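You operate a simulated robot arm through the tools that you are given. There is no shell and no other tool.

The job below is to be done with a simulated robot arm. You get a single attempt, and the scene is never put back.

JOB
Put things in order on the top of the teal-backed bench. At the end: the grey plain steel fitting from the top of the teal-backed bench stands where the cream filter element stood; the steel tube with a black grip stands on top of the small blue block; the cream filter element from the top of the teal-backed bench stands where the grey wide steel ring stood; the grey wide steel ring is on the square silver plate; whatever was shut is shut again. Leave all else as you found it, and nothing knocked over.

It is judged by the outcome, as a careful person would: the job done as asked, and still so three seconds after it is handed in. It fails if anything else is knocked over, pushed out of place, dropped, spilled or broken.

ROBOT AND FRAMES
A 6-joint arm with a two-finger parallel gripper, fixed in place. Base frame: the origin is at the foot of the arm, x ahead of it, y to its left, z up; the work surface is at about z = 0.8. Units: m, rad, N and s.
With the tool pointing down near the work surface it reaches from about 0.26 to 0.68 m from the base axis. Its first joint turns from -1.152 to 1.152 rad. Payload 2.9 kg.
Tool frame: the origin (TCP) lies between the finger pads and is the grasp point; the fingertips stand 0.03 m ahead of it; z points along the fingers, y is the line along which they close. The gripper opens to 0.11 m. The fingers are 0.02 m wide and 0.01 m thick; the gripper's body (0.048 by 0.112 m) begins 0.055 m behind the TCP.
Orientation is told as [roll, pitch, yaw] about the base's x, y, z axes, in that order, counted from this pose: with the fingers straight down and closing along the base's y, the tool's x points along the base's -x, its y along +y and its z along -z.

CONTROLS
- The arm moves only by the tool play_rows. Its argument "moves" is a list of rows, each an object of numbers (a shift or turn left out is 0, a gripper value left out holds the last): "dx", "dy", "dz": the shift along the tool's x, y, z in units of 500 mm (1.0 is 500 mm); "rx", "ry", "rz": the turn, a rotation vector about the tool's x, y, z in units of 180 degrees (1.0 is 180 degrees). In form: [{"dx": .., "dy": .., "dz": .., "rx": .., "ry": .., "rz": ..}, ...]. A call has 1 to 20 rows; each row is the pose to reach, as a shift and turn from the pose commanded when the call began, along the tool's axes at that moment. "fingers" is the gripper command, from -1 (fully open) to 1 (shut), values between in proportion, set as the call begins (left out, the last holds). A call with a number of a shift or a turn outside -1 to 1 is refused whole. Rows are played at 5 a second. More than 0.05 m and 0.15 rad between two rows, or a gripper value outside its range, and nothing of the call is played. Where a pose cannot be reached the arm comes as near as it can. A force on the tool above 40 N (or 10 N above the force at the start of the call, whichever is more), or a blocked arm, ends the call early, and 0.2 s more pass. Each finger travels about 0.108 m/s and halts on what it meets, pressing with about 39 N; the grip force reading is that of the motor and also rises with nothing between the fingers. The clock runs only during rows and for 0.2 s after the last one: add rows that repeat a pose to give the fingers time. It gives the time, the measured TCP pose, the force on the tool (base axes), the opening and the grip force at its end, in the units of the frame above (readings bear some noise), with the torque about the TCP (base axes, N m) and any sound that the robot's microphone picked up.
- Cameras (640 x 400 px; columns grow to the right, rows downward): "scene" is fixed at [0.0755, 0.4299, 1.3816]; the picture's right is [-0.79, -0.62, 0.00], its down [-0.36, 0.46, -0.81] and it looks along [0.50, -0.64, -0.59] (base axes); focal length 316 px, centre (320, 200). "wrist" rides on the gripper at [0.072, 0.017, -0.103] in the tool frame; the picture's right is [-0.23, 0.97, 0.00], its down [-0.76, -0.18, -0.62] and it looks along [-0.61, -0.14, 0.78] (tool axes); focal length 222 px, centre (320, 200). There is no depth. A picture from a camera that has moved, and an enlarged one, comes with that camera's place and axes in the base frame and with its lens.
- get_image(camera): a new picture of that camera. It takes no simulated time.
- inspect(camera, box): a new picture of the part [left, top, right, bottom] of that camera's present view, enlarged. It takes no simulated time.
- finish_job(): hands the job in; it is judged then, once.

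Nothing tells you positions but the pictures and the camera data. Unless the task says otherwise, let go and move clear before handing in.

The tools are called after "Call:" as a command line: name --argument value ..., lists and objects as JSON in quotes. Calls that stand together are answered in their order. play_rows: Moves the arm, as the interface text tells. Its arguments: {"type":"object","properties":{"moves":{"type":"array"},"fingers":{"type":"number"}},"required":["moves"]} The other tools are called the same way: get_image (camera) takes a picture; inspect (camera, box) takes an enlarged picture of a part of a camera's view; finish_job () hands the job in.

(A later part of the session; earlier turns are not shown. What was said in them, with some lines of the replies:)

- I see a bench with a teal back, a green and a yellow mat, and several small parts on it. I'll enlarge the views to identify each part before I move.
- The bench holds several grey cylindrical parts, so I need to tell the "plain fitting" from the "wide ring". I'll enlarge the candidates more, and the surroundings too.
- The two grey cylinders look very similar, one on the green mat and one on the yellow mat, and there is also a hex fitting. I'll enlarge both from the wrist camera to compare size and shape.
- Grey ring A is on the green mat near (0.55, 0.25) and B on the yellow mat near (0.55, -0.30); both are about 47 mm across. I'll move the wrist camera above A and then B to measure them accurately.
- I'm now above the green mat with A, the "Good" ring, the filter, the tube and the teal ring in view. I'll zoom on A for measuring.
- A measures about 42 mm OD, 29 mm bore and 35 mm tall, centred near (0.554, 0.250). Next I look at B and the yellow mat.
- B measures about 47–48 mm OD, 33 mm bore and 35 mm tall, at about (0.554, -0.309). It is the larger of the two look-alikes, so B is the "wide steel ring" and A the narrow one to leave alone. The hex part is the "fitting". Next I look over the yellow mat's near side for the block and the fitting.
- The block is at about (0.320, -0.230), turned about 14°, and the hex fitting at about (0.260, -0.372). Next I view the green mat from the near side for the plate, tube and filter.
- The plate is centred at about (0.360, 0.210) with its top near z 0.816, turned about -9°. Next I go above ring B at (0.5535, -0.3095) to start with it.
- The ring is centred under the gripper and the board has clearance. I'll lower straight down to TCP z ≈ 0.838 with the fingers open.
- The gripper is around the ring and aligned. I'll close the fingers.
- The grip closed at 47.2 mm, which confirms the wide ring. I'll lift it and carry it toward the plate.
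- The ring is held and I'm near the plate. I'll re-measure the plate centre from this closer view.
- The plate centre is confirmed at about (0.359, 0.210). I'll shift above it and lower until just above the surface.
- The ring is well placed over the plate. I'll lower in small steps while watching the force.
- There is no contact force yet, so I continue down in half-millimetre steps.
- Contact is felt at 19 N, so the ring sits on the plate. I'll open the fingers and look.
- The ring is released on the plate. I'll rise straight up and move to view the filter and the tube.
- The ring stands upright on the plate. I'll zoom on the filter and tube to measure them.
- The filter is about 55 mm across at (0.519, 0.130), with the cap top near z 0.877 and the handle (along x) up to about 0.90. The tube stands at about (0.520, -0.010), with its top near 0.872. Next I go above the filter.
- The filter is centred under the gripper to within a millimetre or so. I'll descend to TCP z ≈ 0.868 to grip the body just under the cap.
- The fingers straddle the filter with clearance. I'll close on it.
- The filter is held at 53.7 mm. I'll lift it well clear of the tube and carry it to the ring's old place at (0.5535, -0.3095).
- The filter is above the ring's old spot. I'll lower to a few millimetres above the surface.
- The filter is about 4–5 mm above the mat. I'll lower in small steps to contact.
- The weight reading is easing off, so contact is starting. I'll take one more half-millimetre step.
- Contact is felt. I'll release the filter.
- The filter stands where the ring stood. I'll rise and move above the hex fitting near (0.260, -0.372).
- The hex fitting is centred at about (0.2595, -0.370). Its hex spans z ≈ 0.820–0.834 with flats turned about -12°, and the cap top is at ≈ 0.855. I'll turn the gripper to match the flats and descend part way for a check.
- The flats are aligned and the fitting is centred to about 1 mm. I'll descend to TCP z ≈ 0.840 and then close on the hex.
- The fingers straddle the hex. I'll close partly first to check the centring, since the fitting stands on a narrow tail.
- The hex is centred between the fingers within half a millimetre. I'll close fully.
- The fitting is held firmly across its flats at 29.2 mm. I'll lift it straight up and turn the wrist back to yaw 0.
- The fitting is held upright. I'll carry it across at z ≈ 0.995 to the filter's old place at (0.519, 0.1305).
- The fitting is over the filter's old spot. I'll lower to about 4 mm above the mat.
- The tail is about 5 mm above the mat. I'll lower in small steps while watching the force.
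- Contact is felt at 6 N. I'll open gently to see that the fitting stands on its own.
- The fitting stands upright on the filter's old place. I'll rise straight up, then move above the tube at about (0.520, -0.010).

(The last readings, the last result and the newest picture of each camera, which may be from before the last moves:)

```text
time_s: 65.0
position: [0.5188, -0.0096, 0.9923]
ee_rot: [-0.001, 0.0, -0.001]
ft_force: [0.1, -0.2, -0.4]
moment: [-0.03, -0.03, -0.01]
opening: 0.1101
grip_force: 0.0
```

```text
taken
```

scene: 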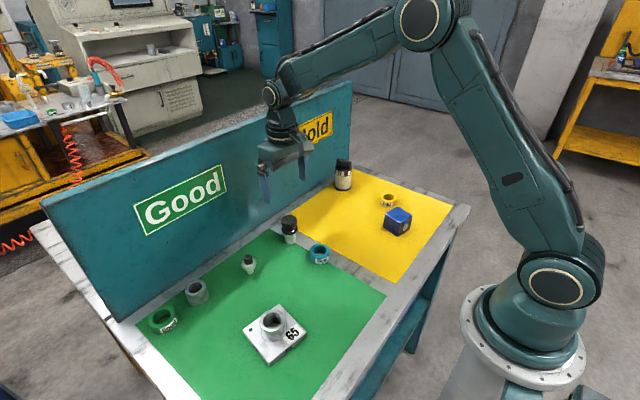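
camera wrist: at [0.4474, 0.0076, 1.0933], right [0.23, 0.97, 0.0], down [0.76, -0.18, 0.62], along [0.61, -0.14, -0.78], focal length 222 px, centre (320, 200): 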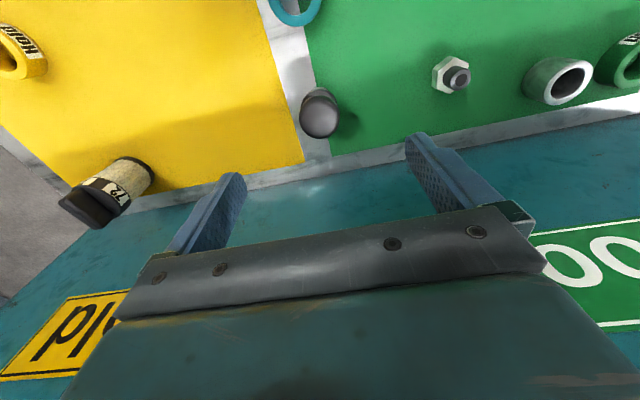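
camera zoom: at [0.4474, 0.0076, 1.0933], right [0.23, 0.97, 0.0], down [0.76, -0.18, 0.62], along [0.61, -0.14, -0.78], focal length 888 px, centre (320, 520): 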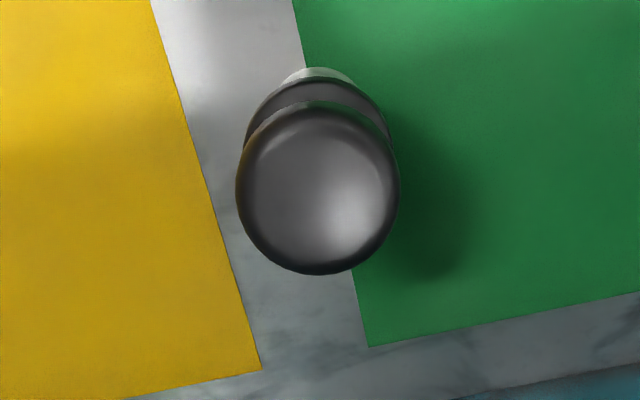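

The tube is centred under the gripper. I'll descend to TCP z ≈ 0.855 to hold its black grip.

Call:
play_rows --moves '[{"dz": 0.05, "dx": -0.001}, {"dz": 0.1, "dx": -0.001}, {"dz": 0.15, "dx": -0.001}, {"dz": 0.2, "dx": -0.001}, {"dz": 0.24, "dx": -0.001}, {"dz": 0.265, "dx": -0.001}, {"dz": 0.274, "dx": -0.001}, {"dz": 0.274, "dx": -0.001}]'

Call:
get_image --camera "wrist"

Call:
inspect --camera "scene" --box '[240, 180, 340, 280]'

```text
time_s: 66.8
position: [0.5195, -0.0091, 0.8542]
ee_rot: [-0.001, 0.0, 0.001]
ft_force: [0.1, 0.2, 0.6]
moment: [0.04, 0.03, 0.0]
opening: 0.1097
grip_force: 0.1
```

```text
taken
camera wrist: at [0.448, 0.0073, 0.9561], right [0.23, 0.97, 0.0], down [0.76, -0.18, 0.62], along [0.61, -0.14, -0.78], focal length 222 px, centre (320, 200)
```

wrist: 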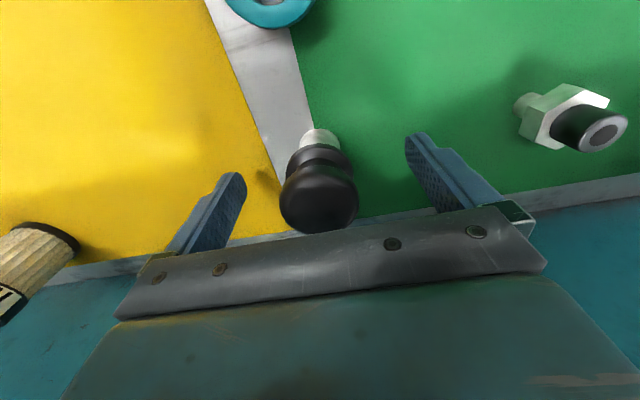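

```text
4.00 times, centred on (290, 230) of scene
camera zoom: at [0.0755, 0.4299, 1.3816], right [-0.79, -0.62, 0.0], down [-0.36, 0.46, -0.81], along [0.5, -0.64, -0.59], focal length 1265 px, centre (440, 80)
```

zoom: 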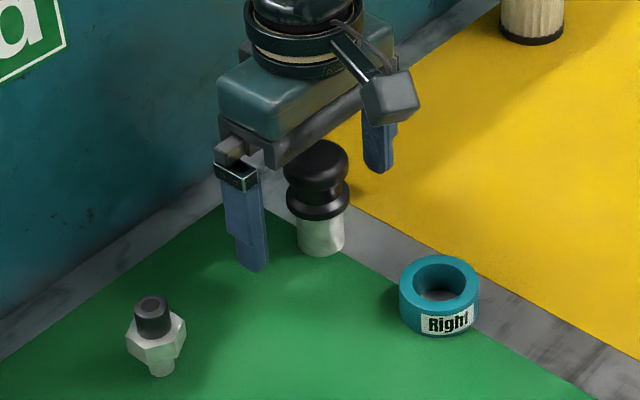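

The fingers straddle the black grip. I'll close.

Call:
play_rows --moves '[{"dz": 0}, {"dz": 0}, {"dz": 0}, {"dz": 0}, {"dz": 0}]' --fingers 1

Call:
get_image --camera "wrist"

Call:
inspect --camera "scene" --box '[240, 180, 340, 280]'

```text
time_s: 68.0
position: [0.5195, -0.0088, 0.8543]
ee_rot: [0.0, 0.0, -0.001]
ft_force: [0.5, -0.3, 0.7]
moment: [0.06, 0.01, -0.01]
opening: 0.0405
grip_force: 39.4
```

```text
taken
camera wrist: at [0.4479, 0.0073, 0.9563], right [0.23, 0.97, 0.0], down [0.76, -0.18, 0.62], along [0.61, -0.14, -0.78], focal length 222 px, centre (320, 200)
```

wrist: 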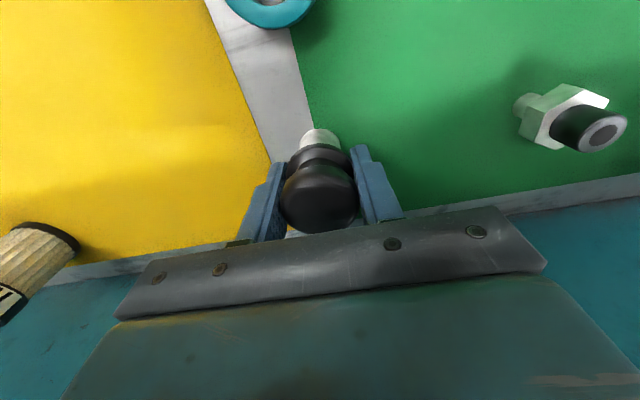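

```text
4.00 times, centred on (290, 230) of scene
camera zoom: at [0.0755, 0.4299, 1.3816], right [-0.79, -0.62, 0.0], down [-0.36, 0.46, -0.81], along [0.5, -0.64, -0.59], focal length 1265 px, centre (440, 80)
```

zoom: 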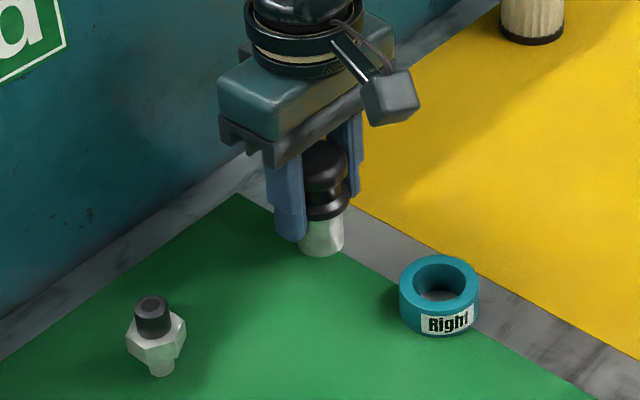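

The tube is held at 40.5 mm. I'll lift it and move beside the block for a last measurement before placing.

Call:
play_rows --moves '[{"dz": -0.01}, {"dz": -0.05}, {"dz": -0.12}, {"dz": -0.2}, {"dz": -0.27}, {"dz": -0.27, "dx": 0.057, "dy": -0.043}, {"dz": -0.27, "dx": 0.114, "dy": -0.086}, {"dz": -0.27, "dx": 0.171, "dy": -0.129}, {"dz": -0.27, "dx": 0.228, "dy": -0.172}, {"dz": -0.27, "dx": 0.285, "dy": -0.215}, {"dz": -0.27, "dx": 0.342, "dy": -0.258}, {"dz": -0.27, "dx": 0.4, "dy": -0.302}, {"dz": -0.27, "dx": 0.4, "dy": -0.302}]'

Call:
get_image --camera "wrist"

Call:
inspect --camera "wrist" --box '[210, 70, 330, 170]'

Call:
get_image --camera "scene"

```text
time_s: 70.8
position: [0.3196, -0.1595, 0.9889]
ee_rot: [0.0, 0.0, -0.001]
ft_force: [0.4, 0.3, -1.0]
moment: [0.01, 0.01, -0.02]
opening: 0.0408
grip_force: 39.0
```

```text
taken
camera wrist: at [0.2475, -0.1431, 1.0913], right [0.23, 0.97, 0.0], down [0.76, -0.18, 0.62], along [0.61, -0.14, -0.78], focal length 222 px, centre (320, 200)
```

wrist: 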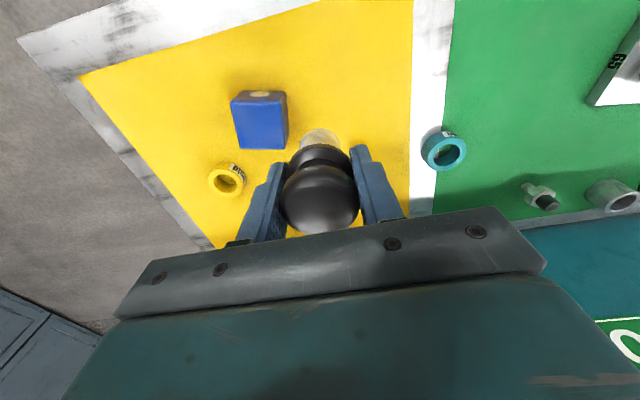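

```text
4.00 times, centred on (270, 120) of wrist
camera zoom: at [0.2475, -0.1431, 1.0913], right [0.23, 0.97, 0.0], down [0.76, -0.18, 0.62], along [0.61, -0.14, -0.78], focal length 888 px, centre (520, 520)
```

zoom: 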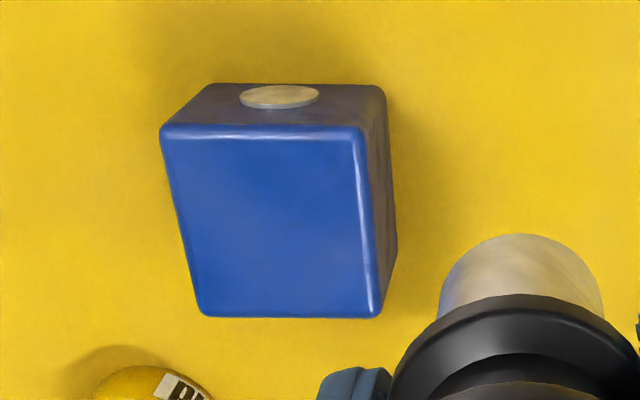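

```text
taken
```

scene: 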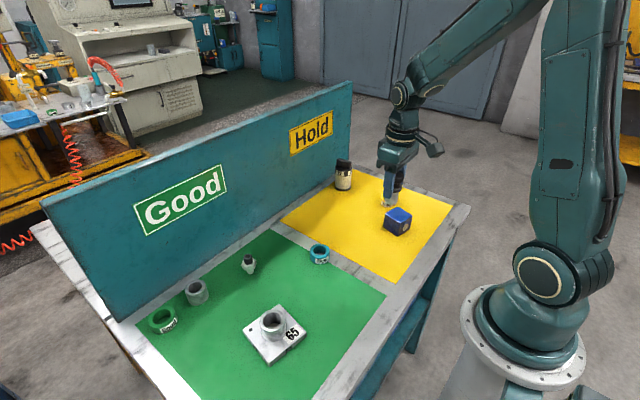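

The block top is centred at about (0.320, -0.230) with z ≈ 0.848. I'll move the tube over it and lower to just above.

Call:
play_rows --moves '[{"dx": -0.0014, "dy": -0.07}, {"dx": -0.0014, "dy": -0.14}, {"dx": -0.0014, "dy": -0.14, "dz": 0.05}, {"dx": -0.0014, "dy": -0.14, "dz": 0.1}, {"dx": -0.0014, "dy": -0.14, "dz": 0.14}, {"dx": -0.0014, "dy": -0.14, "dz": 0.16}, {"dx": -0.0014, "dy": -0.14, "dz": 0.16}]'

Call:
get_image --camera "wrist"

Call:
inspect --camera "wrist" --box '[260, 90, 390, 200]'

Call:
inspect --camera "scene" --box '[350, 160, 450, 260]'

```text
time_s: 72.4
position: [0.3207, -0.229, 0.9095]
ee_rot: [0.0, 0.0, -0.001]
ft_force: [-0.2, -0.2, -0.7]
moment: [-0.05, -0.04, -0.01]
opening: 0.0406
grip_force: 38.3
```

```text
taken
camera wrist: at [0.2487, -0.2129, 1.0112], right [0.23, 0.97, 0.0], down [0.76, -0.18, 0.62], along [0.61, -0.14, -0.78], focal length 222 px, centre (320, 200)
```

wrist: 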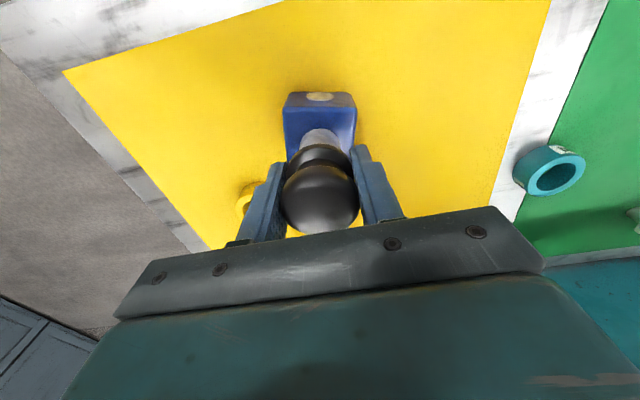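

```text
3.64 times, centred on (325, 145) of wrist
camera zoom: at [0.2487, -0.2129, 1.0112], right [0.23, 0.97, 0.0], down [0.76, -0.18, 0.62], along [0.61, -0.14, -0.78], focal length 808 px, centre (302, 400)
```

zoom: 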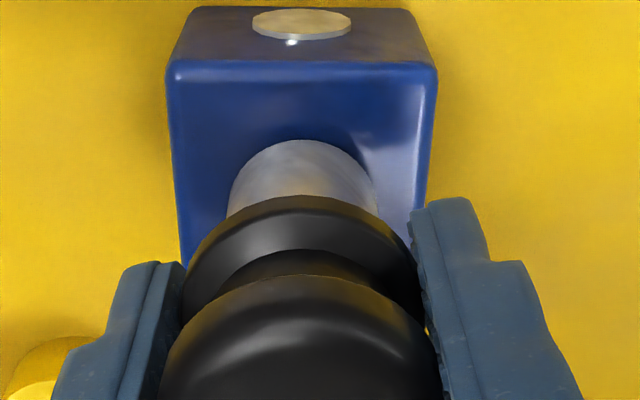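

```text
4.00 times, centred on (400, 210) of scene
camera zoom: at [0.0755, 0.4299, 1.3816], right [-0.79, -0.62, 0.0], down [-0.36, 0.46, -0.81], along [0.5, -0.64, -0.59], focal length 1265 px, centre (0, 160)
```

zoom: 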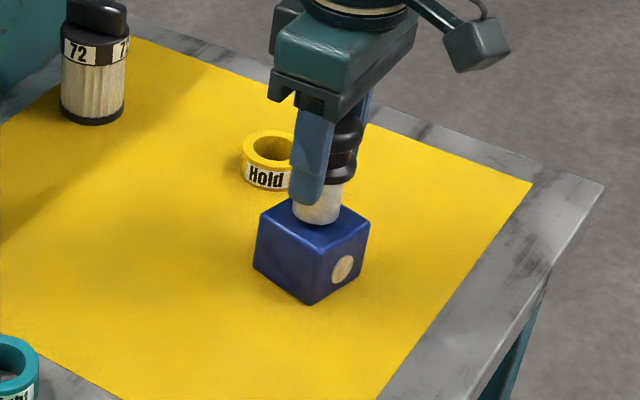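

The tube is centred over the block with about 11 mm margin all round. I'll lower in small steps and watch the force.

Call:
play_rows --moves '[{"dz": 0.002}, {"dz": 0.004}, {"dz": 0.006}, {"dz": 0.008}, {"dz": 0.008}]'

Call:
play_rows --moves '[{"dz": 0.001}, {"dz": 0.001}]'

Call:
play_rows --moves '[{"dz": 0.001}, {"dz": 0.001}]'

```text
time_s: 73.6
position: [0.3214, -0.2293, 0.9047]
ee_rot: [0.001, 0.0, 0.001]
ft_force: [0.0, -0.4, -1.9]
moment: [0.0, 0.0, 0.03]
opening: 0.0405
grip_force: 39.0
```

```text
time_s: 74.2
position: [0.3194, -0.2293, 0.9044]
ee_rot: [0.0, 0.0, 0.0]
ft_force: [0.2, -0.1, -1.4]
moment: [0.0, 0.0, -0.01]
opening: 0.0404
grip_force: 39.0
```

```text
time_s: 74.8
position: [0.3203, -0.23, 0.9033]
ee_rot: [0.001, 0.0, 0.0]
ft_force: [0.2, 0.4, -0.8]
moment: [0.0, 0.01, 0.0]
opening: 0.0406
grip_force: 38.4
```

Call:
play_rows --moves '[{"dz": 0.001}, {"dz": 0.001}]'

```text
time_s: 75.4
position: [0.3213, -0.2304, 0.9027]
ee_rot: [-0.001, -0.001, 0.001]
ft_force: [-2.7, 3.0, 12.9]
moment: [0.16, 0.2, 0.02]
opening: 0.0403
grip_force: 39.1
```

Contact is felt at 13 N. I'll release the tube gently.

Call:
play_rows --moves '[{"dz": 0}, {"dz": 0}, {"dz": 0}, {"dz": 0}]' --fingers -0.6

Call:
get_image --camera "wrist"

Call:
inspect --camera "scene" --box '[350, 160, 450, 260]'

```text
time_s: 76.4
position: [0.3201, -0.2301, 0.903]
ee_rot: [0.001, 0.002, -0.001]
ft_force: [0.3, -0.6, 0.4]
moment: [0.0, 0.0, 0.01]
opening: 0.088
grip_force: 0.1
```

```text
taken
camera wrist: at [0.2491, -0.2133, 1.0058], right [0.23, 0.97, 0.0], down [0.76, -0.18, 0.62], along [0.61, -0.14, -0.78], focal length 222 px, centre (320, 200)
```

wrist: 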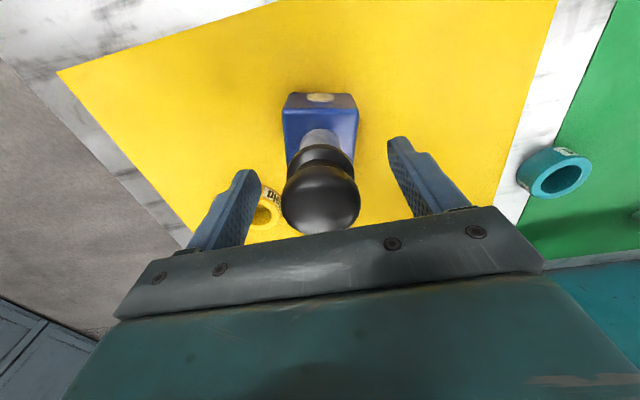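

```text
4.00 times, centred on (400, 210) of scene
camera zoom: at [0.0755, 0.4299, 1.3816], right [-0.79, -0.62, 0.0], down [-0.36, 0.46, -0.81], along [0.5, -0.64, -0.59], focal length 1265 px, centre (0, 160)
```

zoom: 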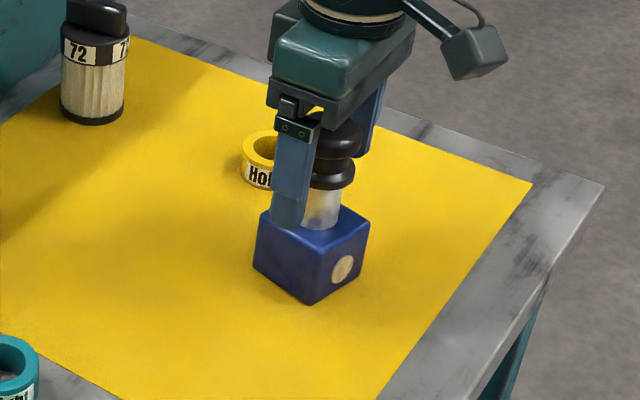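

The tube stands on the block. I'll rise straight up, clear everything and return near the starting pose for a final check.

Call:
play_rows --moves '[{"dz": -0.02}, {"dz": -0.07}, {"dz": -0.14}, {"dz": -0.22}, {"dz": -0.3}, {"dz": -0.38}, {"dz": -0.43}, {"dz": -0.43, "dx": -0.035, "dy": 0.066}, {"dz": -0.43, "dx": -0.07, "dy": 0.132}, {"dz": -0.43, "dx": -0.105, "dy": 0.198}, {"dz": -0.43, "dx": -0.14, "dy": 0.264}, {"dz": -0.43, "dx": -0.175, "dy": 0.33}, {"dz": -0.43, "dx": -0.21, "dy": 0.396}, {"dz": -0.43, "dx": -0.245, "dy": 0.462}, {"dz": -0.43, "dx": -0.28, "dy": 0.528}, {"dz": -0.43, "dx": -0.31, "dy": 0.593}, {"dz": -0.43, "dx": -0.31, "dy": 0.593}]'

Call:
get_image --camera "scene"

Call:
get_image --camera "wrist"

Call:
inspect --camera "scene" --box '[130, 220, 330, 370]'

Call:
inspect --camera "scene" --box '[270, 160, 470, 290]'

```text
time_s: 80.0
position: [0.4764, 0.0665, 1.1191]
ee_rot: [-0.001, 0.001, -0.001]
ft_force: [0.4, 0.7, -0.5]
moment: [-0.03, 0.01, -0.01]
opening: 0.0879
grip_force: 0.0
```

```text
taken
```

scene: 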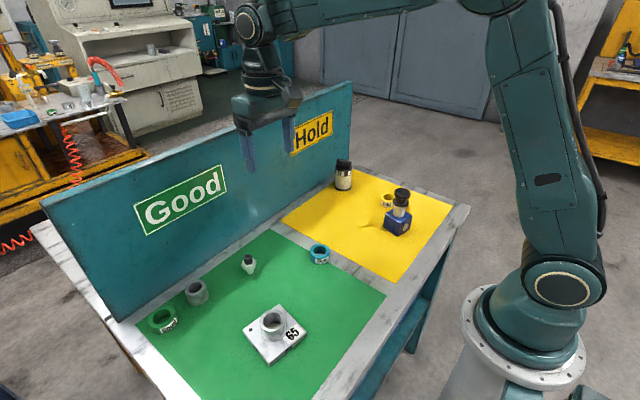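

```text
taken
camera wrist: at [0.4044, 0.0842, 1.2207], right [0.23, 0.97, 0.0], down [0.76, -0.18, 0.62], along [0.61, -0.14, -0.78], focal length 222 px, centre (320, 200)
```

wrist: 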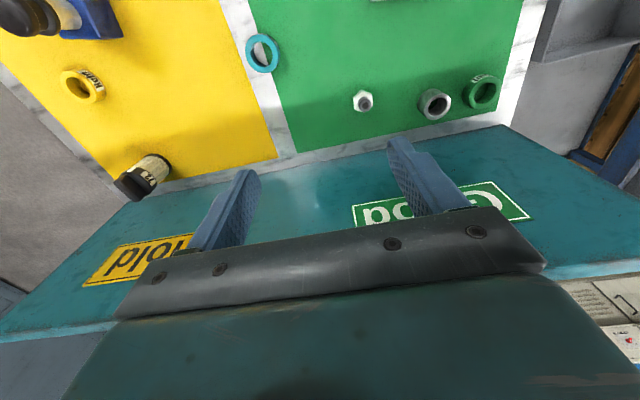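

```text
2.67 times, centred on (230, 295) of scene
camera zoom: at [0.0755, 0.4299, 1.3816], right [-0.79, -0.62, 0.0], down [-0.36, 0.46, -0.81], along [0.5, -0.64, -0.59], focal length 843 px, centre (560, -53)
```

zoom: 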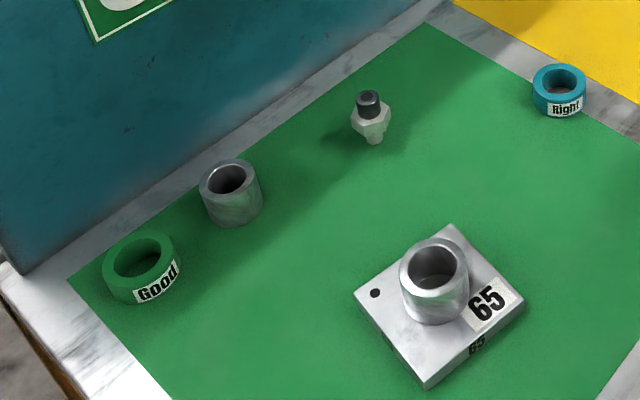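

```text
3.08 times, centred on (370, 225) of scene
camera zoom: at [0.0755, 0.4299, 1.3816], right [-0.79, -0.62, 0.0], down [-0.36, 0.46, -0.81], along [0.5, -0.64, -0.59], focal length 973 px, centre (166, 123)
```

zoom: 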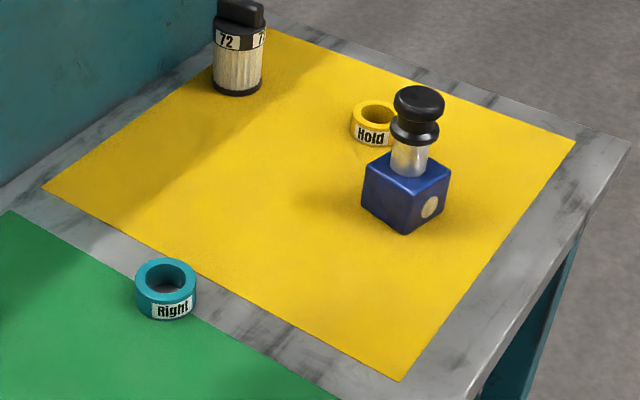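

Everything is in place. The wide ring is on the plate, the filter stands on the ring's old spot, the hex fitting on the filter's old spot, and the tube on the blue block; the other parts are unmoved and upright. Nothing was opened and the gripper is clear, so I'm handing in.

Call:
finish_job

```text
The job is handed in.
```

I moved all four parts to where the job asked, and everything was upright and undisturbed in the last pictures before I handed it in. The final judgement hasn't come back.

- **Grey wide steel ring:** it sits centred on the square silver plate. There were two similar grey rings, so I measured both. The one on the yellow mat was wider, at about 47 mm against 42 mm, so I took that one as the wide ring and left the other alone.
- **Cream filter element:** it stands where the wide ring stood, at the back corner of the yellow mat.
- **Grey plain steel fitting:** I took this to be the hex fitting with the black top, as it was the only part on the bench that looked like a fitting. It now stands where the filter stood.
- **Steel tube with a black grip:** it stands on top of the small blue block.

I opened nothing, so there was nothing to shut again. The arm finished close to its starting position, clear of the bench.
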